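You operate a simulated robot arm through the tools that you are given. There is no shell and no other tool. Be economical: measure what you need, move in short steps, check, and stop when the job is done.

You run a simulated two-armed robot. Do the job below in one go: nothing can be reset, and whatever is moved stays where it is left.

## Task
Put the dearest price sign from the small table top in the purple basin. Put the 400 ML refill bottle from the top of the long workbench on the grey tray and the 500 ML refill bottle on the small table top. Put the clear tub on the top of the long workbench away on the second shelf from the bottom of the green rack. Take the jug with a blue cap and put it on the worktop left of the sink. Put the blue tub on the worktop left of the sink away on the lower plate of the glass stand. Open the grey drawer. Any order will do. Set down upright: price sign, refill bottle, jug with a blue cap.

It is judged by the outcome, as a careful person would: the job done as asked, and still so three seconds after it is handed in. It fails if anything else is knocked over, pushed out of place, dropped, spilled or broken. Lids that push on must go on centred and level and be pressed home; caps that screw on are set level and turned clockwise until they are tight.

## Robot
Two 7-joint arms with two-finger parallel grippers on one trunk, on a base that drives. Base frame: it is fixed to the floor where the robot stands at the start and does not move with it; the origin is under the middle of the robot, x ahead of it, y to its left, z up. Readings come in mm, rad, newtons and seconds.
The left shoulder is at the start at [70, 130, 1162], the right one opposite. Places, roughly: blue tub (9x9x8 cm) [3200, 600, 900]; clear tub (10x11x8 cm) [1800, -1300, 800]; grey drawer [-1500, 8500, 600]; grey tray (13x11x2 cm) [1500, -1400, 800]; jug with a blue cap [3000, 500, 250]; lower plate of the glass stand [2400, 7400, 500]; price sign [750, 250, 750]; purple basin (25x17x9 cm) [800, 300, 800]; refill bottle [1250, -1250, 1000]; second shelf of the green rack [3100, 7200, 800]; small table top [800, 300, 800]; worktop left of the sink [3200, 400, 900]. Payload 1.57 kg a hand.
Tool frame (each hand has its own): the origin (TCP) lies between the finger pads and is the grasp point; the fingertips stand 30 mm ahead of it; z points along the fingers, y is the line along which they close. The gripper opens to 80 mm. The fingers are 17 mm wide and 12 mm thick; the gripper's body (40 by 82 mm) begins 80 mm behind the TCP.
Orientation is that of the tool frame in the base frame, as a unit quaternion [w, x, y, z]. With the fingers straight down and closing along the base's y, the tool's x points along the base's -x, its y along +y and its z along -z.

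## Interface
- The arms move only by the tool drive_tool. It takes "left_targets", "right_targets" or both (then of equal length, played together; a hand with none holds still); each is a list of rows, each a list of 7 numbers: the shift along the tool's x, y, z in mm, then the turn, a rotation vector about the tool's x, y, z in rad, then the gripper command, from -1 (fully open) to 1 (shut), values between in proportion. In form: [[dx, dy, dz, wx, wy, wz, fingers], ...]. A call has 1 to 8 rows; each row shifts and turns the commanded pose from where the row before left it, along the tool's axes as they then stand. Rows are played at 5 a second. More than 50 mm and 0.15 rad between two rows, or a gripper value outside its range, and nothing of the call is played. Where a pose cannot be reached the arm comes as near as it can. A force on the tool above 40 N (or 10 N above the force at the start of the call, whichever is more), or a blocked arm, ends the call early, and 0.2 s more pass. The fingers move at their own pace (about 108 mm/s each) and stop on an object; they squeeze with about 36 N. The grip force told is the motor's: it shows also when the fingers shut on nothing. Time passes only in rows, and 0.2 s behind the last, so rows that do not move let the fingers close. It gives the time, the measured TCP pose, the force on the tool (base axes), the opening and the grip force at its end, in the units of the frame above (readings bear some noise), with the torque about the TCP (base axes, N m) and any sound that the robot's microphone picked up, and new pictures: "pictures" is both (left out), scene, wrist or none (wrist: the cameras of the hands that moved).
- Cameras (640 x 400 px; columns grow to the right, rows downward): "scene" is now at [116.7, 38.9, 1370.9]; the picture's right is [0.50, -0.87, 0.00], its down [-0.66, -0.38, -0.65] and it looks along [0.56, 0.32, -0.76] (base axes); focal length 262 px, centre (320, 200). "left" rides on the left gripper at [72, 7, -122] in its tool frame; the picture's right is [-0.09, 1.00, 0.00], its down [-0.84, -0.08, -0.54] and it looks along [-0.54, -0.05, 0.84] (tool axes); focal length 238 px, centre (320, 200). "right" rides on the right gripper at [72, -7, -122] in its tool frame; the picture's right is [0.09, 1.00, 0.00], its down [-0.84, 0.08, -0.54] and it looks along [-0.54, 0.05, 0.84] (tool axes); focal length 238 px, centre (320, 200). There is no depth. A picture from a camera that has moved, and an enlarged one, comes with that camera's place and axes in the base frame and with its lens.
- raise_lower(by): slides the trunk up (or, below 0, down) by that many mm; the arms and the scene camera ride with it, the base frame stays. It gives what a move gives, with no picture.
- drive_base(legs): drives the robot by 1 to 6 legs, each [ahead, left, turn to the left] in mm, mm and rad, along the robot's own axes; the way and the turn of a leg run together, so that a leg with both is an arc; at most 1500 mm and 3.142 rad a leg. The arms and the cameras ride along, it lands a little off, and it stops where it bumps. It gives what a move gives, and a new picture of the scene camera.
- turn_head(pan, tilt): turns the head with the scene camera to pan (to the left, within 1.501 rad either way) and tilt (down, from -0.506 to 1.204), counted from straight ahead of the robot. It gives what a move gives, and a new picture of the scene camera.
- close_up(camera, box): a new picture of the part [left, top, right, bottom] of that camera's present view, enlarged. The clock stands still meanwhile.
- finish_job(): hands the job in; it is judged then, once.

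Work in short steps. Places have to be worked out from the pictures, the camera data and where the tool is seen: move nearer, look again, correct. Check each grasp and each placing, and mend what went wrong. You have 196 turns and 260 pictures in all, those below and enlarged ones among them. Open the grippers and draw the arms clear of the work before you hand the job in, unless the task says otherwise; then end with one line.

The tools are called after ">>>" as a command line: name --argument value ..., lists and objects as JSON in quotes. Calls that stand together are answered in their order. drive_tool: Moves the arms, as the interface text tells. Its arguments: {"type":"object","properties":{"left_targets":{"type":"array"},"right_targets":{"type":"array"},"pictures":{"type":"string","enum":["both","scene","wrist","none"]}},"required":[]} The other tools are called the same way: raise_lower (by) slides the trunk up or down; drive_base (legs) drives the base; turn_head (pan, tilt) turns the head that bears the scene camera; close_up (camera, box) takes an enlarged picture of a part of a camera's view; finish_job () hands the job in.

At the start:

```text
clock: 0.0
left_eef_pos: [260.0, 290.7, 1102.4]
left_tcp_rot: [-0.001, 0.0, 1.0, 0.0]
left_ft_force: [-0.3, 0.3, -0.3]
left_moment: [0.0, -0.05, -0.03]
left_finger_gap: 79.8
left_grip_force: 0.1
right_eef_pos: [273.5, 51.2, 1160.6]
right_tcp_rot: [0.0, 0.0, 1.0, 0.002]
right_ft_force: [0.4, -0.6, 0.9]
right_moment: [0.0, -0.03, -0.01]
right_finger_gap: 80.2
right_grip_force: 0.0
trunk travel left (down, up): [-800.0, 140.0]
robot x, y, heading: [-0.8, -1.2, -0.001]
head pan, tilt: [0.52, 0.867]
```

scene: 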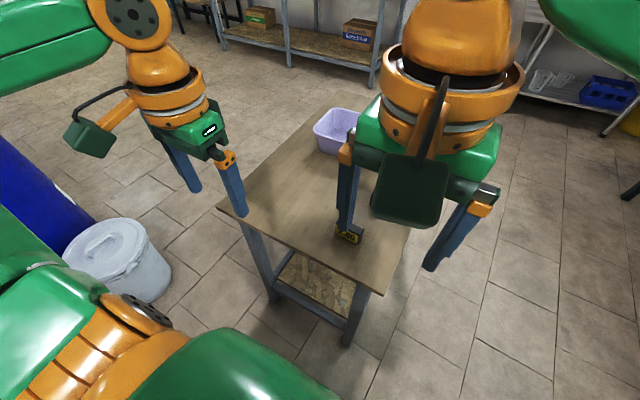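
right: 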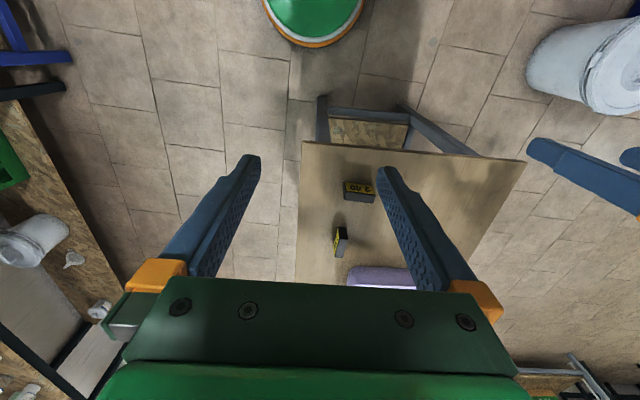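
left: 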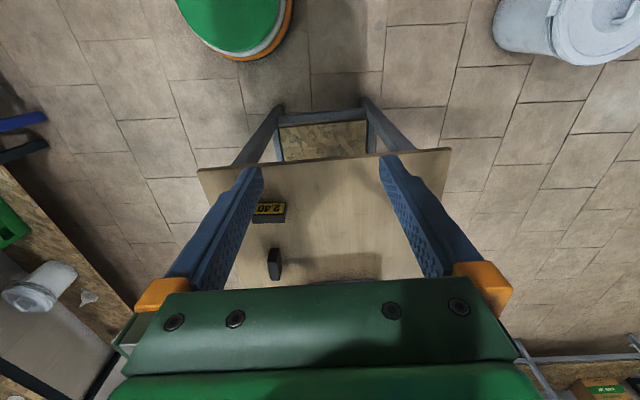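

The small table shows two price signs and a purple basin; I enlarge the signs to read prices.

>>> close_up --camera "right" --box '[290, 140, 450, 290]'

>>> close_up --camera "left" --box '[200, 160, 400, 290]'

>>> turn_head --pan 0.0 --tilt 0.6

```text
2.67 times, centred on (370, 215) of right
camera zoom: at [200.8, 44.2, 1282.3], right [-0.09, 1.0, 0.0], down [0.84, 0.08, 0.54], along [0.54, 0.05, -0.84], focal length 636 px, centre (187, 160)
```

zoom: 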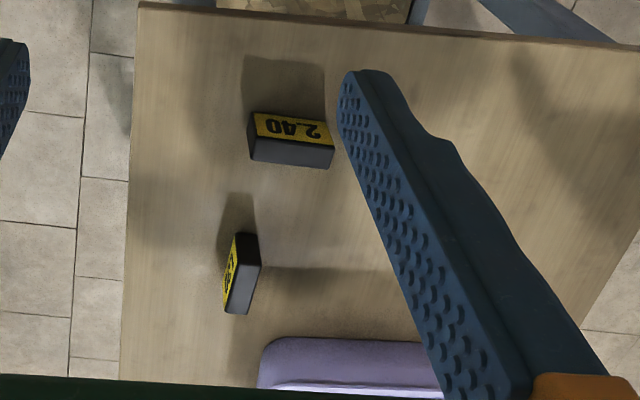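

```text
3.08 times, centred on (300, 225) of left
camera zoom: at [186.2, 298.2, 1223.9], right [0.09, 1.0, 0.0], down [0.84, -0.08, 0.54], along [0.54, -0.05, -0.84], focal length 733 px, centre (382, 123)
```

zoom: 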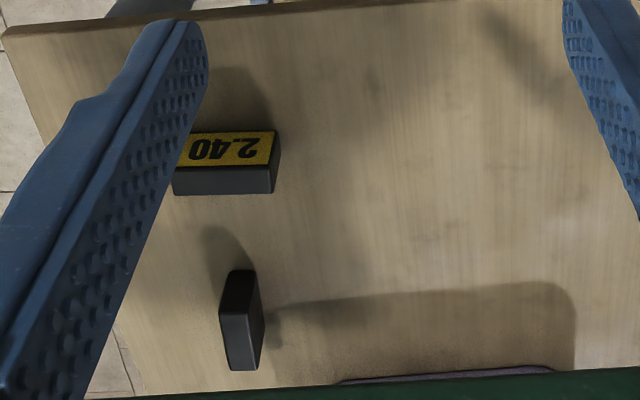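

```text
clock: 0.9
left_eef_pos: [260.3, 290.8, 1102.0]
left_tcp_rot: [0.0, 0.0, 1.0, 0.0]
left_ft_force: [0.4, 0.7, 0.2]
left_moment: [-0.02, 0.03, -0.05]
left_finger_gap: 80.0
left_grip_force: 0.1
right_eef_pos: [273.5, 51.3, 1159.2]
right_tcp_rot: [0.0, 0.0, 1.0, 0.001]
right_ft_force: [-0.2, 0.1, -0.3]
right_moment: [0.02, 0.0, 0.02]
right_finger_gap: 80.1
right_grip_force: 0.1
trunk travel left (down, up): [-800.0, 140.0]
robot x, y, heading: [2.3, -0.1, -0.001]
head pan, tilt: [0.0, 0.6]
camera scene: at [137.8, 0.7, 1393.1], right [0.0, -1.0, 0.0], down [-0.57, 0.0, -0.82], along [0.82, 0.0, -0.57], focal length 262 px, centre (320, 200)
```

scene: 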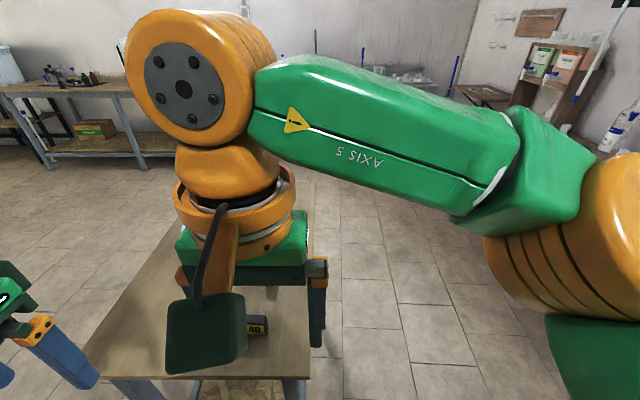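

I look straight down to see the robot's base and the gap to the table.

>>> turn_head --pan 0.0 --tilt 1.2

>>> drive_tool --right_targets '[[0, -50, 0, 0, 0, 0, -1], [0, -50, 0, 0, 0, 0, -1], [0, -50, 0, 0, 0, 0, -1], [0, -50, 0, 0, 0, 0, -1]]' --pictures "both"

```text
clock: 1.9
left_eef_pos: [258.4, 291.0, 1102.2]
left_tcp_rot: [-0.001, 0.0, 1.0, 0.0]
left_ft_force: [-0.2, 0.9, -0.9]
left_moment: [0.02, -0.03, 0.01]
left_finger_gap: 79.9
left_grip_force: 0.0
right_eef_pos: [273.0, 50.1, 1160.0]
right_tcp_rot: [-0.001, 0.001, 1.0, 0.0]
right_ft_force: [0.5, 1.0, -0.7]
right_moment: [0.03, -0.03, 0.02]
right_finger_gap: 80.1
right_grip_force: 0.0
trunk travel left (down, up): [-800.0, 140.0]
robot x, y, heading: [0.6, 2.1, -0.001]
head pan, tilt: [0.0, 1.201]
camera scene: at [105.5, 0.5, 1348.6], right [0.0, -1.0, 0.0], down [-0.93, 0.0, -0.36], along [0.36, 0.0, -0.93], focal length 262 px, centre (320, 200)
```

scene: 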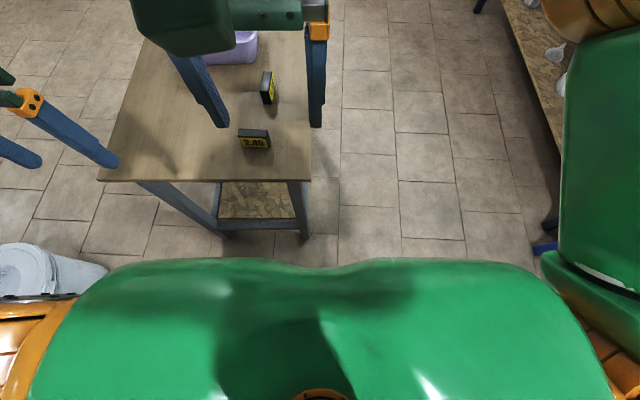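

```text
clock: 3.0
left_eef_pos: [256.9, 288.2, 1103.6]
left_tcp_rot: [0.0, 0.0, 1.0, 0.001]
left_ft_force: [0.7, -0.4, 0.5]
left_moment: [0.06, 0.0, 0.03]
left_finger_gap: 79.9
left_grip_force: 0.0
right_eef_pos: [268.8, -151.4, 1160.5]
right_tcp_rot: [0.001, 0.0, 1.0, 0.002]
right_ft_force: [-0.8, -0.2, -0.1]
right_moment: [0.02, 0.01, 0.0]
right_finger_gap: 80.0
right_grip_force: 0.0
trunk travel left (down, up): [-800.0, 140.0]
robot x, y, heading: [0.5, 0.1, 0.0]
head pan, tilt: [0.0, 1.201]
camera scene: at [104.3, -2.6, 1348.6], right [0.0, -1.0, 0.0], down [-0.93, 0.0, -0.36], along [0.36, 0.0, -0.93], focal length 262 px, centre (320, 200)
camera right: at [195.8, -158.1, 1282.2], right [-0.09, 1.0, 0.0], down [0.84, 0.08, 0.54], along [0.54, 0.05, -0.84], focal length 238 px, centre (320, 200)
```

scene: 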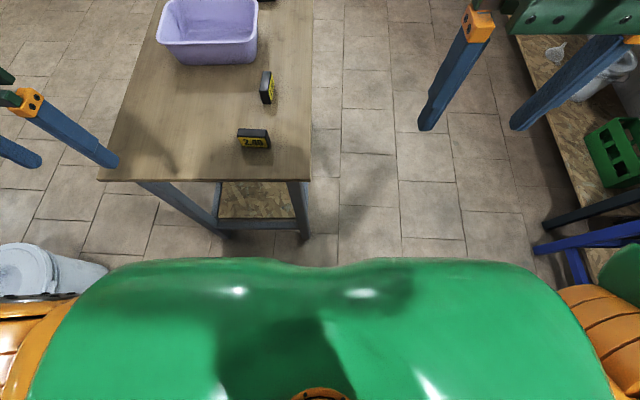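
right: 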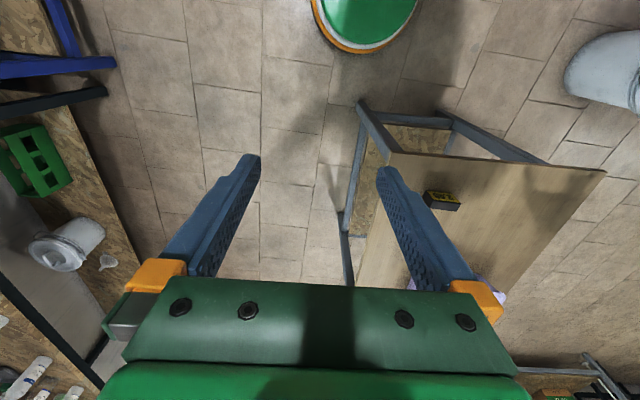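

There appears to be a third sign behind the basin; I look at the price signs more closely.

>>> turn_head --pan 0.1 --tilt 0.85

>>> close_up --camera "scene" --box '[160, 60, 400, 260]'

```text
clock: 3.8
left_eef_pos: [259.9, 290.3, 1102.2]
left_tcp_rot: [0.0, 0.0, 1.0, 0.0]
left_ft_force: [-1.2, 1.1, 0.4]
left_moment: [-0.03, 0.03, -0.01]
left_finger_gap: 80.0
left_grip_force: 0.0
right_eef_pos: [270.5, -148.2, 1160.3]
right_tcp_rot: [-0.001, 0.0, 1.0, 0.001]
right_ft_force: [0.0, 0.1, 0.3]
right_moment: [0.01, -0.02, 0.04]
right_finger_gap: 79.9
right_grip_force: 0.1
trunk travel left (down, up): [-800.0, 140.0]
robot x, y, heading: [-3.8, -1.1, -0.001]
head pan, tilt: [0.099, 0.85]
camera scene: at [127.4, 8.4, 1372.2], right [0.1, -1.0, 0.0], down [-0.75, -0.07, -0.66], along [0.66, 0.07, -0.75], focal length 262 px, centre (320, 200)
```

scene: 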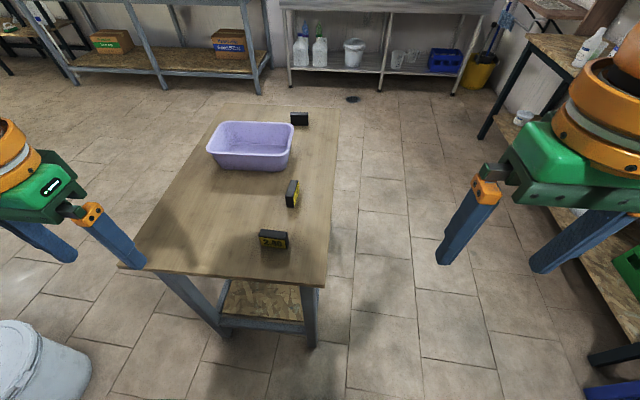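

```text
2.00 times, centred on (280, 160) of scene
camera zoom: at [127.4, 8.4, 1372.2], right [0.1, -1.0, 0.0], down [-0.75, -0.07, -0.66], along [0.66, 0.07, -0.75], focal length 523 px, centre (400, 280)
```

zoom: 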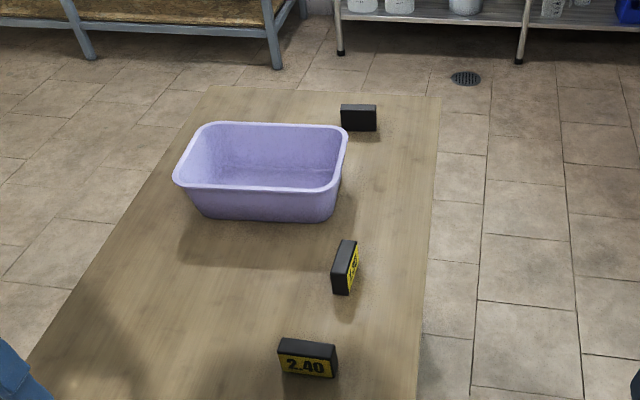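

Next I look to the right to survey the long workbench before driving.

>>> turn_head --pan -1.0 --tilt 0.6

>>> turn_head --pan -0.55 --tilt 0.4

```text
clock: 5.1
left_eef_pos: [258.2, 290.5, 1101.8]
left_tcp_rot: [-0.001, 0.0, 1.0, 0.0]
left_ft_force: [1.1, 0.0, 0.7]
left_moment: [0.0, 0.0, 0.01]
left_finger_gap: 80.1
left_grip_force: 0.1
right_eef_pos: [270.2, -147.6, 1159.2]
right_tcp_rot: [0.0, 0.0, 1.0, 0.0]
right_ft_force: [-0.1, -1.1, -1.0]
right_moment: [-0.02, 0.0, 0.01]
right_finger_gap: 80.1
right_grip_force: 0.0
trunk travel left (down, up): [-800.0, 140.0]
robot x, y, heading: [-3.0, -1.3, 0.002]
head pan, tilt: [-1.0, 0.6]
camera scene: at [97.4, -73.8, 1393.1], right [-0.84, -0.54, 0.0], down [-0.31, 0.48, -0.82], along [0.45, -0.69, -0.57], focal length 262 px, centre (320, 200)
```

scene: 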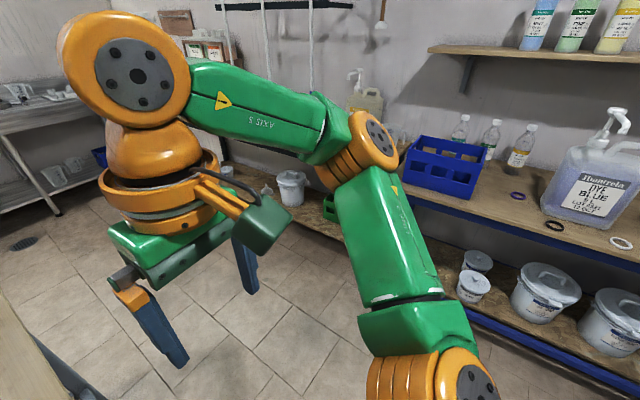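

```text
clock: 6.0
left_eef_pos: [258.6, 291.4, 1100.9]
left_tcp_rot: [0.001, 0.0, 1.0, 0.0]
left_ft_force: [0.0, -0.1, 0.5]
left_moment: [-0.01, 0.02, 0.0]
left_finger_gap: 80.3
left_grip_force: 0.1
right_eef_pos: [268.7, -148.4, 1160.4]
right_tcp_rot: [0.0, 0.0, 1.0, 0.001]
right_ft_force: [-0.5, 0.6, -0.1]
right_moment: [-0.02, -0.01, 0.04]
right_finger_gap: 80.0
right_grip_force: 0.1
trunk travel left (down, up): [-800.0, 140.0]
robot x, y, heading: [5.8, -0.6, -0.003]
head pan, tilt: [-0.55, 0.4]
camera scene: at [128.4, -48.0, 1411.3], right [-0.52, -0.85, 0.0], down [-0.33, 0.2, -0.92], along [0.78, -0.48, -0.39], focal length 262 px, centre (320, 200)
```

scene: 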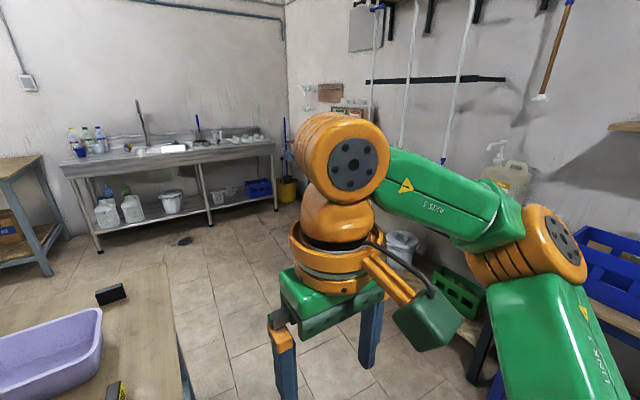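

The bench lies along y≈-1000. I drive to the right side of the small table, facing it (heading +y), to read the other signs.

>>> drive_base --legs '[[0, -420, 0], [0, 0, 1.571], [0, -700, 0]]'

>>> turn_head --pan 0.0 --tilt 0.95

```text
clock: 15.9
left_eef_pos: [411.6, -156.6, 1101.8]
left_tcp_rot: [-0.001, 0.713, -0.701, 0.0]
left_ft_force: [0.1, 0.5, -1.0]
left_moment: [-0.02, -0.03, -0.01]
left_finger_gap: 80.1
left_grip_force: 0.1
right_eef_pos: [850.5, -138.7, 1161.4]
right_tcp_rot: [-0.001, 0.715, -0.699, 0.0]
right_ft_force: [0.5, -0.7, 0.7]
right_moment: [-0.04, -0.05, -0.01]
right_finger_gap: 80.1
right_grip_force: 0.1
trunk travel left (down, up): [-800.0, 140.0]
robot x, y, heading: [707.3, -411.5, 1.587]
head pan, tilt: [-0.55, 0.4]
camera scene: at [752.1, -279.7, 1411.4], right [0.86, -0.51, 0.0], down [-0.2, -0.34, -0.92], along [0.47, 0.79, -0.39], focal length 262 px, centre (320, 200)
```

scene: 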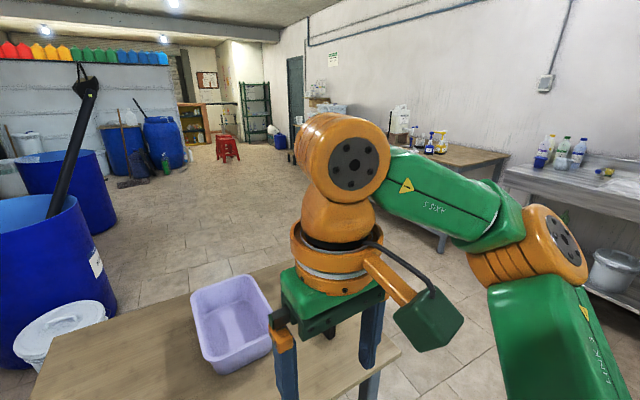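

```text
clock: 16.9
left_eef_pos: [413.2, -157.1, 1102.6]
left_tcp_rot: [0.0, 0.713, -0.701, 0.0]
left_ft_force: [0.8, -0.4, 0.2]
left_moment: [-0.01, 0.0, 0.0]
left_finger_gap: 80.0
left_grip_force: 0.0
right_eef_pos: [851.3, -138.1, 1160.3]
right_tcp_rot: [0.001, 0.714, -0.7, -0.001]
right_ft_force: [-1.4, 0.2, 0.4]
right_moment: [-0.03, -0.01, 0.0]
right_finger_gap: 80.1
right_grip_force: 0.0
trunk travel left (down, up): [-800.0, 140.0]
robot x, y, heading: [706.1, -412.0, 1.587]
head pan, tilt: [0.0, 0.949]
camera scene: at [705.3, -287.0, 1364.8], right [1.0, 0.02, 0.0], down [0.01, -0.81, -0.58], along [-0.01, 0.58, -0.81], focal length 262 px, centre (320, 200)
```

scene: 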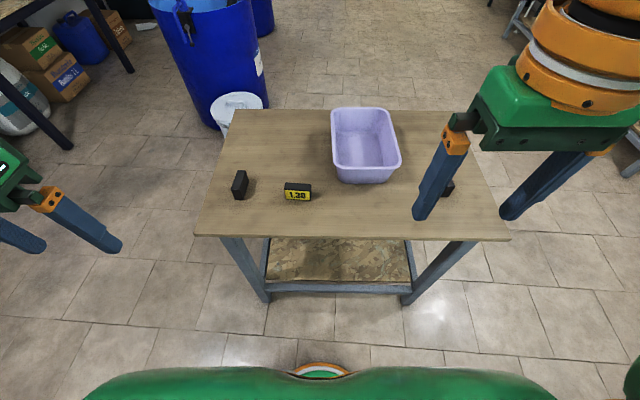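

Sign 2 seems 1.20/1.30; sign 3 (≈[1030,139]) must be read from its far side. First I test the right arm's forward reach (free air over the table).

>>> close_up --camera "scene" --box '[220, 150, 340, 220]'

>>> drive_tool --right_targets '[[-50, 0, 0, 0, 0, 0, -1], [-50, 0, 0, 0, 0, 0, -1], [-50, 0, 0, 0, 0, 0, -1], [-50, 0, 0, 0, 0, 0, -1], [-50, 0, 0, 0, 0, 0, -1], [-50, 0, 0, 0, 0, 0, -1], [-50, 0, 0, 0, 0, 0, -1]]' --pictures "both"

```text
5.33 times, centred on (280, 185) of scene
camera zoom: at [705.3, -287.0, 1364.8], right [1.0, 0.02, 0.0], down [0.01, -0.81, -0.58], along [-0.01, 0.58, -0.81], focal length 1395 px, centre (533, 280)
```

zoom: 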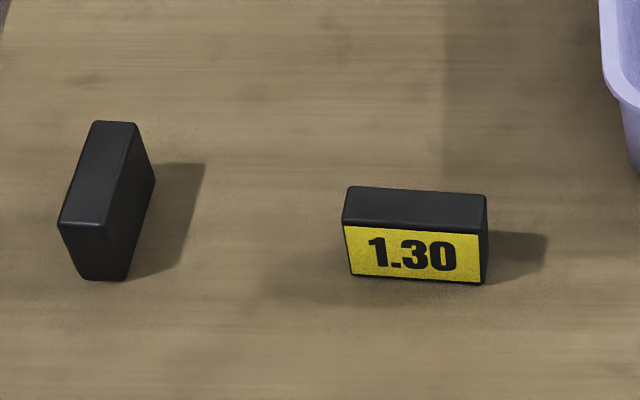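

```text
clock: 18.5
left_eef_pos: [412.4, -156.6, 1102.1]
left_tcp_rot: [-0.001, 0.713, -0.701, 0.001]
left_ft_force: [0.4, -0.2, -0.1]
left_moment: [0.05, 0.0, 0.03]
left_finger_gap: 80.3
left_grip_force: 0.0
right_eef_pos: [837.6, 43.6, 1131.4]
right_tcp_rot: [0.0, 0.714, -0.701, 0.001]
right_ft_force: [1.3, -0.2, -0.4]
right_moment: [0.06, -0.01, 0.01]
right_finger_gap: 80.1
right_grip_force: 0.0
right hand out of reach, approached as far as the arm can: row 4, 5, 6, 7
trunk travel left (down, up): [-800.0, 140.0]
robot x, y, heading: [711.4, -408.1, 1.589]
head pan, tilt: [0.0, 0.949]
camera scene: at [704.4, -287.1, 1364.7], right [1.0, 0.02, 0.0], down [0.02, -0.81, -0.58], along [-0.01, 0.58, -0.81], focal length 262 px, centre (320, 200)
camera right: at [846.2, -28.5, 1253.5], right [-0.99, -0.11, 0.0], down [-0.09, 0.83, 0.54], along [-0.06, 0.54, -0.84], focal length 238 px, centre (320, 200)
```

scene: 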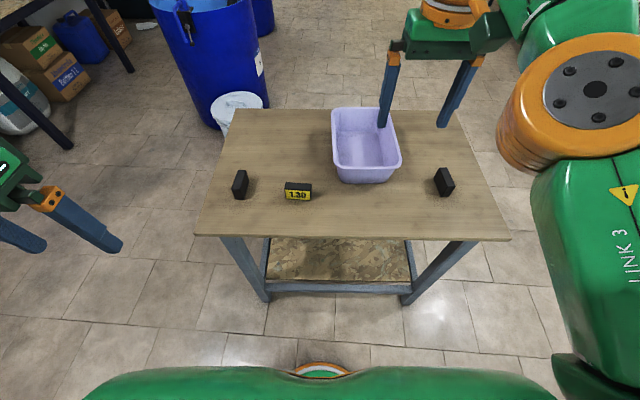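
right: 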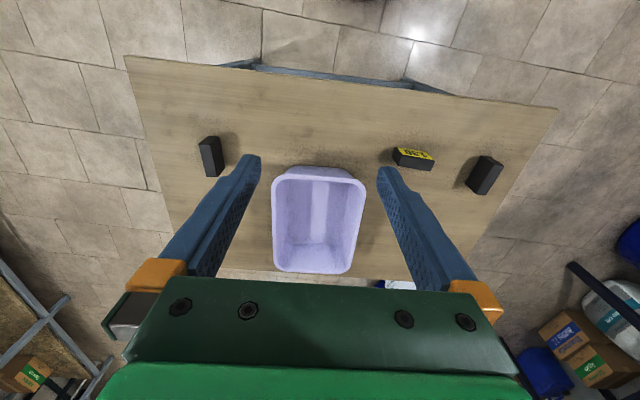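

Reach is about 450 mm ahead at shoulder-relative height. I drive right past the table end to read sign 3.

>>> drive_base --legs '[[0, -800, 0]]'

>>> turn_head --pan 0.95 --tilt 0.75

>>> close_up --camera "scene" --box '[220, 120, 420, 280]'

```text
clock: 22.8
left_eef_pos: [1213.7, -144.3, 1100.9]
left_tcp_rot: [0.001, -0.705, 0.709, -0.001]
left_ft_force: [-0.1, -0.4, 0.5]
left_moment: [0.02, -0.02, 0.01]
left_finger_gap: 80.1
left_grip_force: 0.1
right_eef_pos: [1644.8, 46.1, 1132.1]
right_tcp_rot: [0.001, -0.706, 0.708, 0.0]
right_ft_force: [0.7, -0.3, -0.3]
right_moment: [0.04, -0.02, -0.02]
right_finger_gap: 80.1
right_grip_force: 0.1
trunk travel left (down, up): [-800.0, 140.0]
robot x, y, heading: [1506.2, -402.1, 1.574]
head pan, tilt: [0.0, 0.949]
camera scene: at [1503.2, -280.3, 1364.7], right [1.0, 0.0, 0.0], down [0.0, -0.81, -0.58], along [0.0, 0.58, -0.81], focal length 262 px, centre (320, 200)
```

scene: 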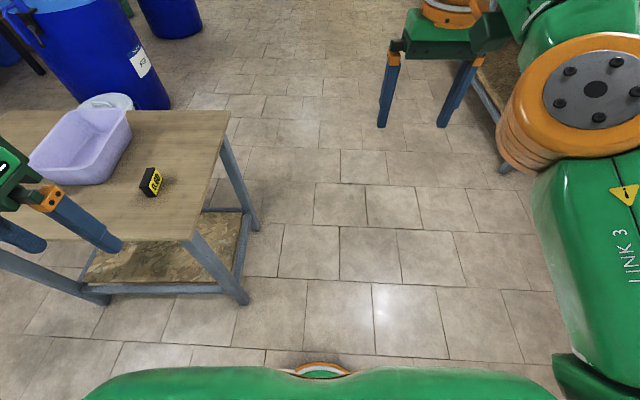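

```text
clock: 24.0
left_eef_pos: [1214.8, -144.1, 1102.3]
left_tcp_rot: [0.0, -0.706, 0.708, 0.0]
left_ft_force: [0.8, -0.3, 0.6]
left_moment: [0.0, -0.01, 0.04]
left_finger_gap: 79.6
left_grip_force: 0.0
right_eef_pos: [1644.5, 46.8, 1130.7]
right_tcp_rot: [0.0, -0.706, 0.708, 0.0]
right_ft_force: [0.5, 0.5, 0.3]
right_moment: [-0.01, -0.02, 0.03]
right_finger_gap: 80.0
right_grip_force: 0.0
trunk travel left (down, up): [-800.0, 140.0]
robot x, y, heading: [1507.4, -402.4, 1.574]
head pan, tilt: [0.949, 0.75]
camera scene: at [1436.9, -304.6, 1380.2], right [0.58, 0.81, 0.0], down [0.55, -0.4, -0.73], along [-0.59, 0.43, -0.68], focal length 262 px, centre (320, 200)
```

scene: 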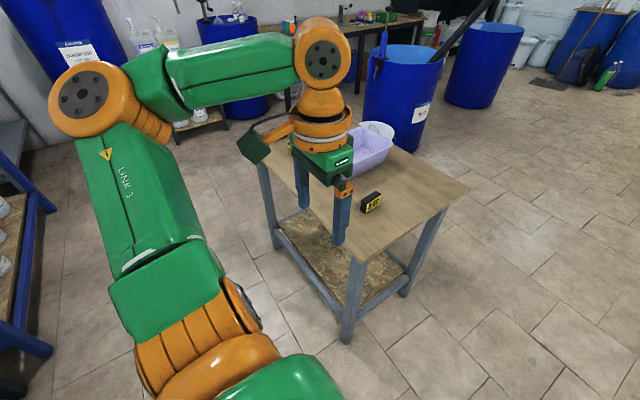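

```text
2.50 times, centred on (320, 200) of scene
camera zoom: at [1436.9, -304.6, 1380.2], right [0.58, 0.81, 0.0], down [0.55, -0.4, -0.73], along [-0.59, 0.43, -0.68], focal length 654 px, centre (320, 200)
```

zoom: 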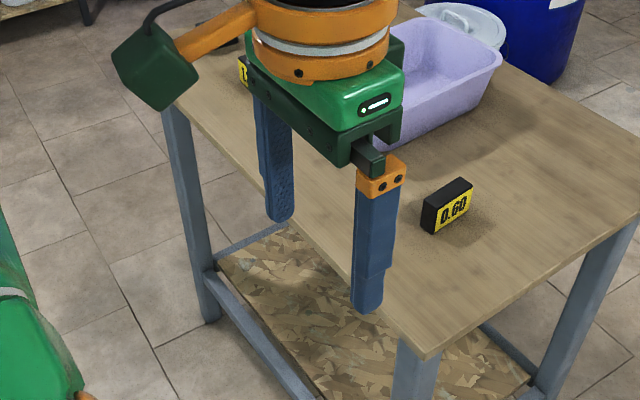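

Sign 3 is 0.60, so the dearest is 2.40 (≈[495,165]). The bench is close, so I turn round to survey it first, after pulling in the right hand.

>>> drive_tool --right_targets '[[50, 0, 0, 0, 0, 0, -1], [50, 0, 0, 0, 0, 0, -1], [50, 0, -20, 0, 0, 0, -1], [40, 0, 0, 0, 0, 0, -1]]' --pictures "none"

>>> drive_base --legs '[[0, 0, -1.571], [0, 0, -1.571]]'

>>> turn_head --pan 0.0 --tilt 0.5

```text
refused: row 3 steps farther than a row can; nothing moved
```

```text
clock: 32.0
left_eef_pos: [1793.0, -664.0, 1101.5]
left_tcp_rot: [0.0, 0.71, 0.704, 0.0]
left_ft_force: [-0.3, 0.2, 0.0]
left_moment: [-0.03, 0.0, -0.05]
left_finger_gap: 80.0
left_grip_force: 0.1
right_eef_pos: [1362.7, -852.8, 1131.7]
right_tcp_rot: [0.001, 0.709, 0.705, 0.0]
right_ft_force: [0.2, -0.8, 0.9]
right_moment: [-0.01, 0.0, 0.0]
right_finger_gap: 79.9
right_grip_force: 0.0
trunk travel left (down, up): [-800.0, 140.0]
robot x, y, heading: [1502.8, -405.5, -1.575]
head pan, tilt: [0.949, 0.75]
camera scene: at [1571.2, -502.1, 1380.2], right [-0.59, -0.81, 0.0], down [-0.55, 0.4, -0.73], along [0.59, -0.43, -0.68], focal length 262 px, centre (320, 200)
```

scene: 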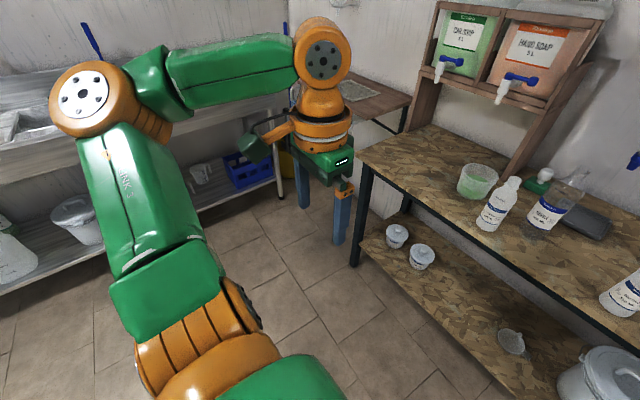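

```text
clock: 33.3
left_eef_pos: [1793.6, -665.4, 1101.8]
left_tcp_rot: [0.0, 0.709, 0.705, 0.0]
left_ft_force: [-0.2, -0.4, 0.2]
left_moment: [0.0, -0.02, -0.02]
left_finger_gap: 80.0
left_grip_force: 0.1
right_eef_pos: [1361.5, -853.5, 1131.1]
right_tcp_rot: [0.0, 0.709, 0.705, 0.0]
right_ft_force: [0.3, -1.1, -0.3]
right_moment: [-0.01, -0.03, -0.01]
right_finger_gap: 79.9
right_grip_force: 0.1
trunk travel left (down, up): [-800.0, 140.0]
robot x, y, heading: [1507.0, -405.2, -1.577]
head pan, tilt: [0.0, 0.499]
camera scene: at [1503.4, -544.4, 1402.2], right [-1.0, 0.01, 0.0], down [0.0, 0.48, -0.88], along [-0.01, -0.88, -0.48], focal length 262 px, centre (320, 200)
```

scene: 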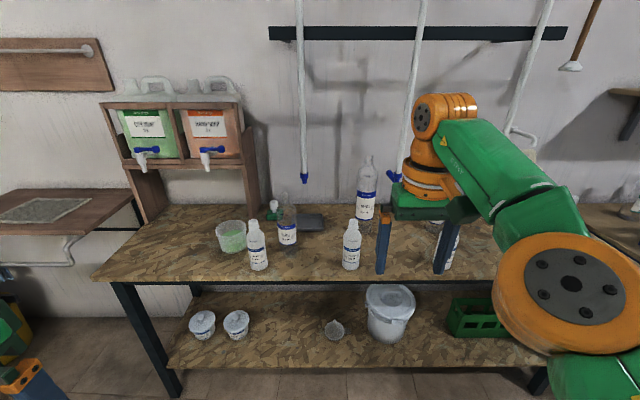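

I enlarge the bench top to read bottle labels.

>>> close_up --camera "scene" --box '[200, 140, 480, 290]'

>>> close_up --camera "scene" --box '[210, 190, 370, 280]'

```text
2.29 times, centred on (340, 215) of scene
camera zoom: at [1503.4, -544.4, 1402.2], right [-1.0, 0.01, 0.0], down [0.0, 0.48, -0.88], along [-0.01, -0.88, -0.48], focal length 598 px, centre (274, 166)
```

zoom: 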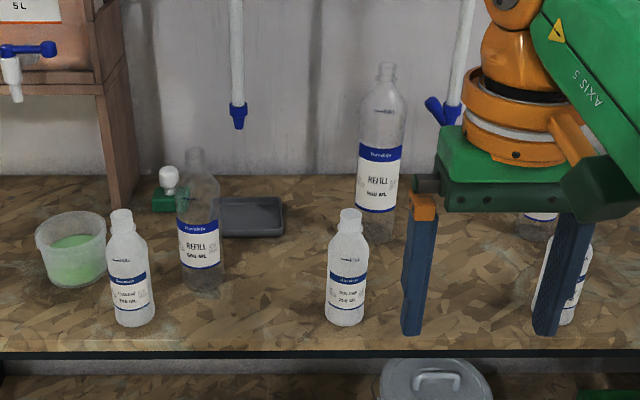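

```text
4.00 times, centred on (290, 235) of scene
camera zoom: at [1503.4, -544.4, 1402.2], right [-1.0, 0.01, 0.0], down [0.0, 0.48, -0.88], along [-0.01, -0.88, -0.48], focal length 1046 px, centre (440, 60)
```

zoom: 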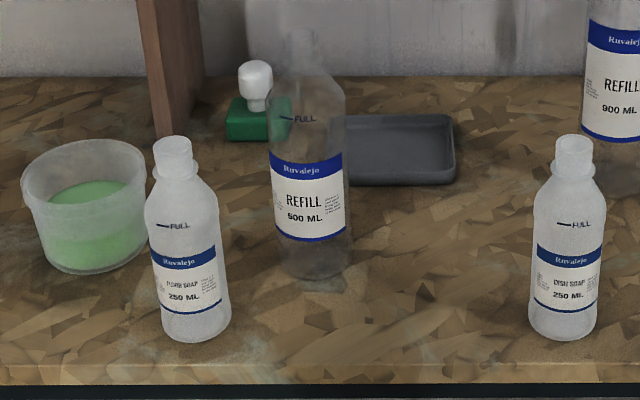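

I pull the right hand back to clear the view and look at the rest of the bench.

>>> drive_tool --right_targets '[[45, 0, 0, 0, 0, 0, -1], [45, 0, 0, 0, 0, 0, -1], [45, 0, 0, 0, 0, 0, -1], [45, 0, 0, 0, 0, 0, -1]]' --pictures "none"

>>> turn_head --pan -0.35 --tilt 0.45

```text
clock: 34.3
left_eef_pos: [1792.0, -663.7, 1101.7]
left_tcp_rot: [0.0, 0.71, 0.705, 0.0]
left_ft_force: [0.5, -0.3, 0.0]
left_moment: [-0.03, -0.04, -0.04]
left_finger_gap: 79.7
left_grip_force: 0.1
right_eef_pos: [1360.2, -673.1, 1131.5]
right_tcp_rot: [0.002, 0.71, 0.704, 0.0]
right_ft_force: [0.1, 0.1, 0.6]
right_moment: [-0.01, 0.0, 0.0]
right_finger_gap: 79.8
right_grip_force: 0.1
trunk travel left (down, up): [-800.0, 140.0]
robot x, y, heading: [1504.8, -405.5, -1.578]
head pan, tilt: [0.0, 0.499]
```

```text
clock: 35.1
left_eef_pos: [1794.6, -663.3, 1101.9]
left_tcp_rot: [0.0, 0.71, 0.704, 0.0]
left_ft_force: [-0.3, -0.1, 0.0]
left_moment: [-0.01, -0.04, 0.01]
left_finger_gap: 79.8
left_grip_force: 0.1
right_eef_pos: [1362.6, -677.0, 1130.8]
right_tcp_rot: [0.001, 0.71, 0.704, 0.001]
right_ft_force: [0.1, 0.0, -0.1]
right_moment: [-0.02, -0.01, -0.01]
right_finger_gap: 80.0
right_grip_force: 0.0
trunk travel left (down, up): [-800.0, 140.0]
robot x, y, heading: [1503.3, -401.3, -1.576]
head pan, tilt: [-0.351, 0.45]
camera scene: at [1471.9, -539.6, 1406.7], right [-0.94, 0.35, 0.0], down [0.15, 0.41, -0.9], along [-0.31, -0.84, -0.44], focal length 262 px, centre (320, 200)
```

scene: 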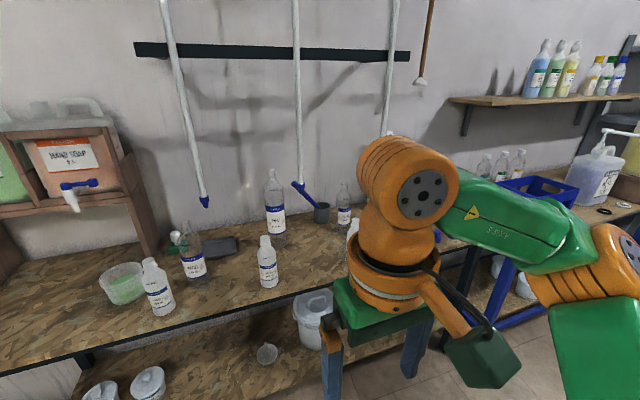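

>>> close_up --camera "scene" --box '[140, 160, 380, 310]'

>>> close_up --camera "scene" --box '[470, 130, 540, 190]'

>>> close_up --camera "scene" --box '[320, 170, 370, 240]'

>>> close_up --camera "scene" --box '[170, 215, 220, 285]'

```text
2.67 times, centred on (260, 235) of scene
camera zoom: at [1471.9, -539.6, 1406.7], right [-0.94, 0.35, 0.0], down [0.15, 0.41, -0.9], along [-0.31, -0.84, -0.44], focal length 698 px, centre (480, 107)
```

zoom: 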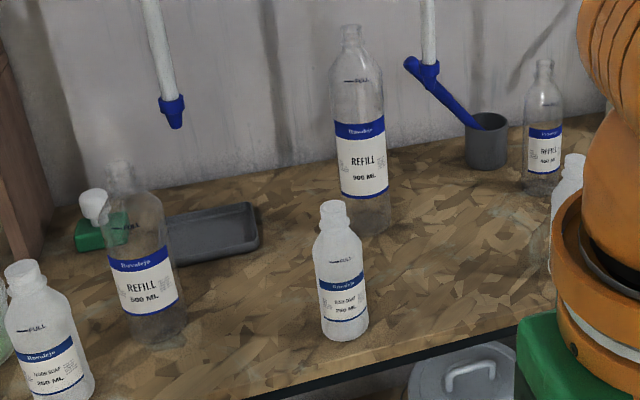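

```text
6.67 times, centred on (505, 160) of scene
camera zoom: at [1471.9, -539.6, 1406.7], right [-0.94, 0.35, 0.0], down [0.15, 0.41, -0.9], along [-0.31, -0.84, -0.44], focal length 1744 px, centre (-913, 467)
```

zoom: 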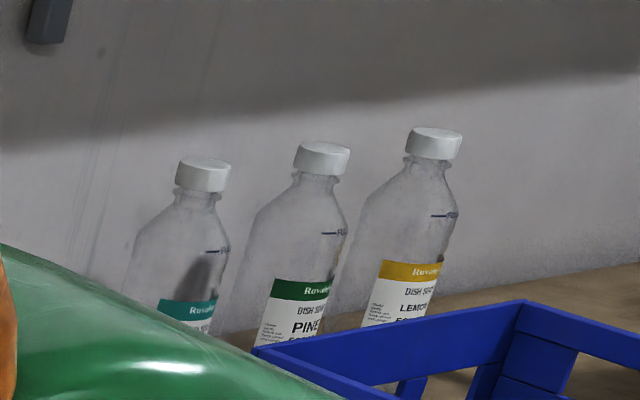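

```text
5.71 times, centred on (345, 205) of scene
camera zoom: at [1471.9, -539.6, 1406.7], right [-0.94, 0.35, 0.0], down [0.15, 0.41, -0.9], along [-0.31, -0.84, -0.44], focal length 1495 px, centre (177, 171)
```

zoom: 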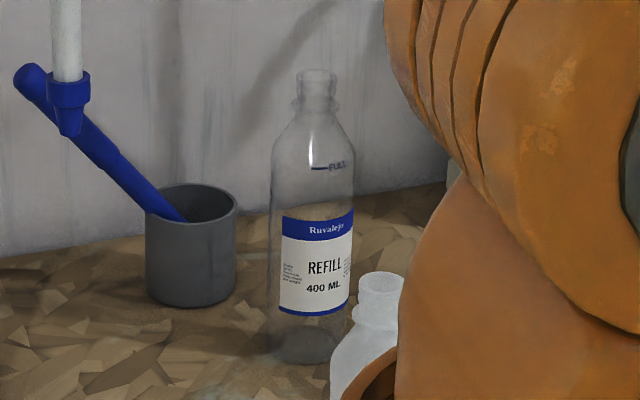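

```text
5.71 times, centred on (195, 250) of scene
camera zoom: at [1471.9, -539.6, 1406.7], right [-0.94, 0.35, 0.0], down [0.15, 0.41, -0.9], along [-0.31, -0.84, -0.44], focal length 1495 px, centre (1034, -86)
```

zoom: 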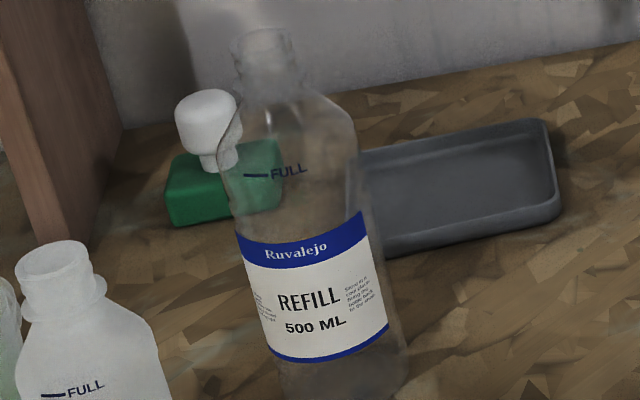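

The 400 ML bottle stands near [1090,-1310], 500 ML near [1600,-1200], tray near [1530,-1390]. I move the base in front of the 400 ML bottle and look with the wrist camera.

>>> drive_base --legs '[[0, -280, 0], [300, 0, 0]]'

>>> turn_head --pan -0.2 --tilt 0.7

```text
clock: 38.7
left_eef_pos: [1513.8, -960.9, 1102.3]
left_tcp_rot: [0.0, 0.712, 0.702, -0.001]
left_ft_force: [0.7, 0.1, 0.1]
left_moment: [0.0, 0.0, 0.03]
left_finger_gap: 80.2
left_grip_force: 0.1
right_eef_pos: [1082.6, -968.9, 1131.3]
right_tcp_rot: [0.001, 0.712, 0.703, 0.0]
right_ft_force: [0.1, -0.2, 0.2]
right_moment: [-0.03, -0.02, 0.0]
right_finger_gap: 79.8
right_grip_force: 0.1
trunk travel left (down, up): [-800.0, 140.0]
robot x, y, heading: [1227.4, -697.9, -1.581]
head pan, tilt: [-0.351, 0.45]
camera scene: at [1192.7, -833.7, 1407.0], right [-0.93, 0.36, 0.0], down [0.15, 0.41, -0.9], along [-0.32, -0.84, -0.43], focal length 262 px, centre (320, 200)
```

scene: 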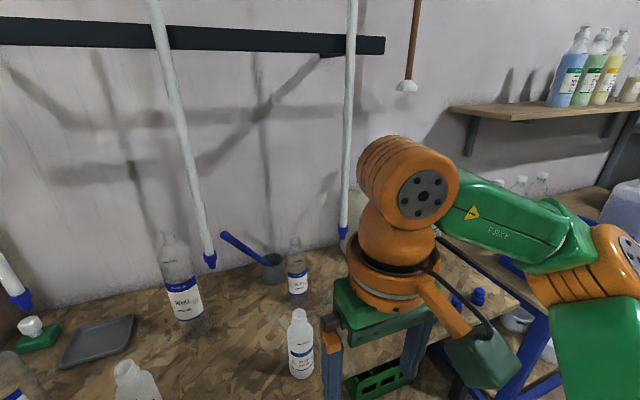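

```text
clock: 39.5
left_eef_pos: [1514.6, -964.2, 1102.0]
left_tcp_rot: [0.0, 0.712, 0.702, -0.001]
left_ft_force: [-0.2, 0.1, -0.6]
left_moment: [-0.01, 0.0, 0.0]
left_finger_gap: 79.9
left_grip_force: 0.0
right_eef_pos: [1082.1, -970.8, 1131.4]
right_tcp_rot: [0.0, 0.711, 0.703, 0.001]
right_ft_force: [-0.3, -0.7, 0.0]
right_moment: [-0.04, 0.01, -0.01]
right_finger_gap: 80.1
right_grip_force: 0.0
trunk travel left (down, up): [-800.0, 140.0]
robot x, y, heading: [1223.0, -703.1, -1.583]
head pan, tilt: [-0.201, 0.7]
camera scene: at [1207.3, -833.7, 1384.5], right [-0.98, 0.21, 0.0], down [0.14, 0.63, -0.77], along [-0.16, -0.75, -0.64], focal length 262 px, centre (320, 200)
```

scene: 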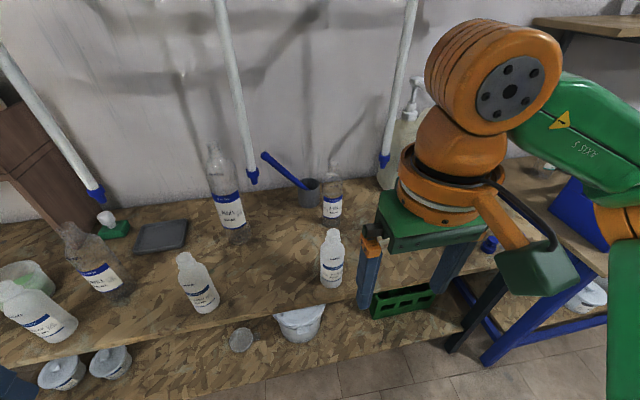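

>>> close_up --camera "scene" --box '[280, 140, 380, 300]'

>>> close_up --camera "right" --box '[0, 0, 640, 400]'

```text
2.50 times, centred on (330, 220) of scene
camera zoom: at [1207.3, -833.7, 1384.5], right [-0.98, 0.21, 0.0], down [0.14, 0.63, -0.77], along [-0.16, -0.75, -0.64], focal length 654 px, centre (295, 150)
```

zoom: 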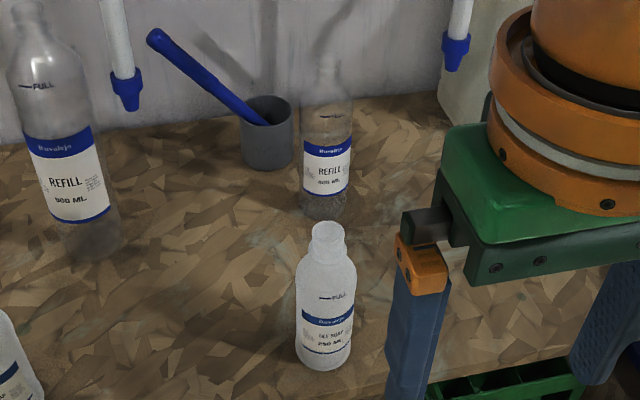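

```text
1.00 times, centred on (320, 200) of right (not enlarged: the box is as wide or as high as the picture)
camera zoom: at [1076.6, -898.9, 1253.3], right [1.0, 0.08, 0.0], down [0.07, -0.84, 0.54], along [0.04, -0.54, -0.84], focal length 238 px, centre (320, 200)
```

zoom: 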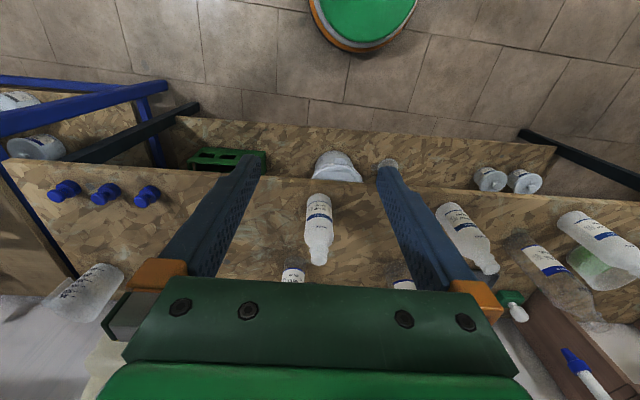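

Bench top z≈795, front edge y≈-1136; 400 ML bottle ≈[1048,-1396], neck at z≈1010. I'll come nearer and pitch the right hand ~43° forward to extend reach and look at it.

>>> drive_base --legs '[[120, 0, 0]]'

>>> drive_tool --right_targets '[[0, 0, 0, 0, -0.15, 0, -1], [0, 0, 0, 0, -0.15, 0, -1], [0, 0, 0, 0, -0.15, 0, -1], [0, 0, 0, 0, -0.15, 0, -1], [0, 0, 0, 0, -0.15, 0, -1]]' --pictures "both"

```text
clock: 40.7
left_eef_pos: [1511.6, -1080.8, 1103.2]
left_tcp_rot: [0.0, 0.713, 0.701, -0.001]
left_ft_force: [0.0, 0.4, -0.2]
left_moment: [-0.02, 0.01, 0.0]
left_finger_gap: 80.3
left_grip_force: 0.2
right_eef_pos: [1080.9, -1089.3, 1132.4]
right_tcp_rot: [0.001, 0.712, 0.702, 0.0]
right_ft_force: [0.0, -0.1, -0.3]
right_moment: [-0.06, -0.04, 0.0]
right_finger_gap: 80.2
right_grip_force: 0.1
trunk travel left (down, up): [-800.0, 140.0]
robot x, y, heading: [1225.7, -823.1, -1.582]
head pan, tilt: [-0.201, 0.7]
camera scene: at [1205.4, -950.3, 1384.9], right [-0.98, 0.21, 0.0], down [0.14, 0.63, -0.77], along [-0.16, -0.75, -0.64], focal length 262 px, centre (320, 200)
```

scene: 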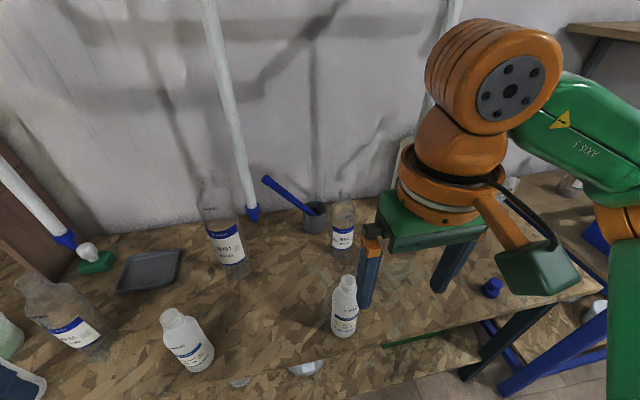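

```text
clock: 41.9
left_eef_pos: [1511.9, -1083.6, 1102.1]
left_tcp_rot: [-0.002, 0.713, 0.701, -0.001]
left_ft_force: [-0.6, -0.6, -0.8]
left_moment: [0.0, 0.0, -0.02]
left_finger_gap: 79.8
left_grip_force: 0.0
right_eef_pos: [1089.7, -1106.0, 1158.7]
right_tcp_rot: [0.258, 0.663, 0.653, -0.261]
right_ft_force: [0.5, 0.4, -0.8]
right_moment: [0.02, 0.02, 0.02]
right_finger_gap: 80.1
right_grip_force: 0.1
right hand out of reach, approached as far as the arm can: row 4, 5
trunk travel left (down, up): [-800.0, 140.0]
robot x, y, heading: [1226.1, -821.2, -1.584]
head pan, tilt: [-0.201, 0.7]
camera scene: at [1206.3, -953.2, 1384.6], right [-0.98, 0.21, 0.0], down [0.14, 0.63, -0.77], along [-0.16, -0.75, -0.64], focal length 262 px, centre (320, 200)
camera right: at [1084.9, -969.1, 1198.3], right [1.0, 0.05, -0.06], down [0.07, -0.24, 0.97], along [0.04, -0.97, -0.25], focal length 238 px, centre (320, 200)
```

scene: 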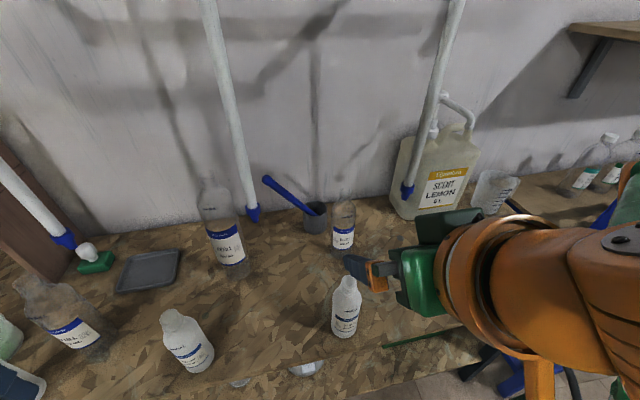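
right: 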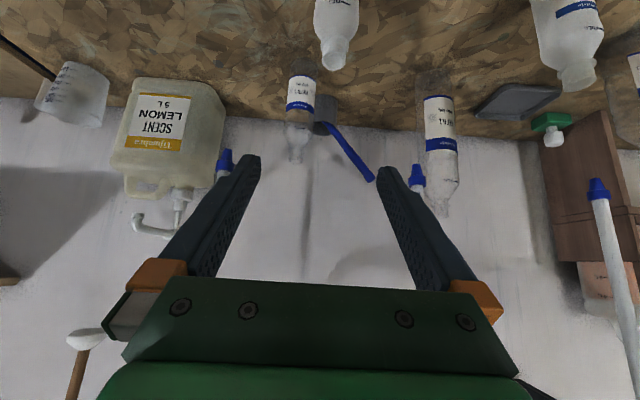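

The bottle is at ≈[1044,-1418], neck top z≈1005. I extend the pitched hand toward it, stopping ~90 mm short.

>>> drive_tool --right_targets '[[-20, -7, 38, 0, 0, 0, -1], [-20, -8, 38, 0, 0, 0, -1], [-20, -7, 38, 0, 0, 0, -1], [-20, -8, 38, 0, 0, 0, -1], [-20, -7, 38, 0, 0, 0, -1], [-18, -8, 38, 0, 0, 0, -1]]' --pictures "both"

```text
clock: 43.3
left_eef_pos: [1510.0, -1085.7, 1101.8]
left_tcp_rot: [-0.001, 0.712, 0.702, 0.0]
left_ft_force: [0.1, 0.1, -1.0]
left_moment: [0.01, 0.0, 0.0]
left_finger_gap: 79.9
left_grip_force: 0.0
right_eef_pos: [1041.5, -1348.7, 1069.4]
right_tcp_rot: [0.258, 0.662, 0.653, -0.262]
right_ft_force: [0.8, 0.0, -0.2]
right_moment: [0.02, 0.01, -0.01]
right_finger_gap: 80.0
right_grip_force: 0.0
trunk travel left (down, up): [-800.0, 140.0]
robot x, y, heading: [1226.1, -823.5, -1.587]
head pan, tilt: [-0.201, 0.7]
camera scene: at [1205.5, -955.5, 1384.3], right [-0.98, 0.21, 0.0], down [0.14, 0.63, -0.76], along [-0.16, -0.75, -0.65], focal length 262 px, centre (320, 200)
camera right: at [1035.9, -1211.9, 1110.4], right [1.0, 0.05, -0.06], down [0.07, -0.24, 0.97], along [0.04, -0.97, -0.25], focal length 238 px, centre (320, 200)
```

scene: 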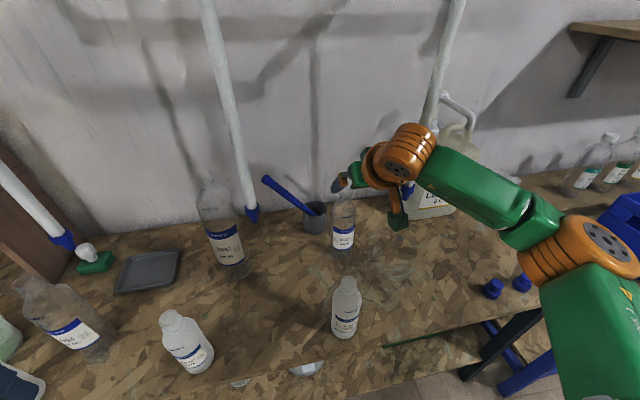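
right: 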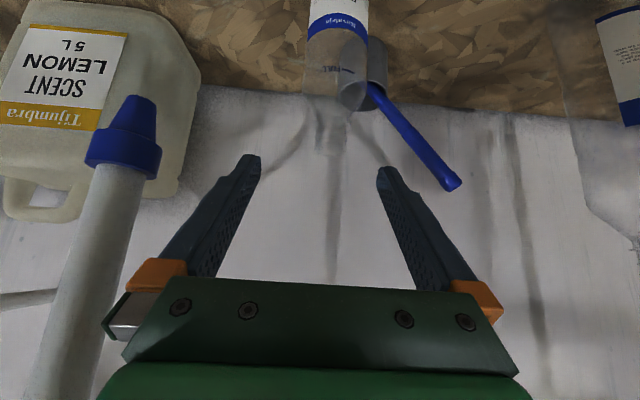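

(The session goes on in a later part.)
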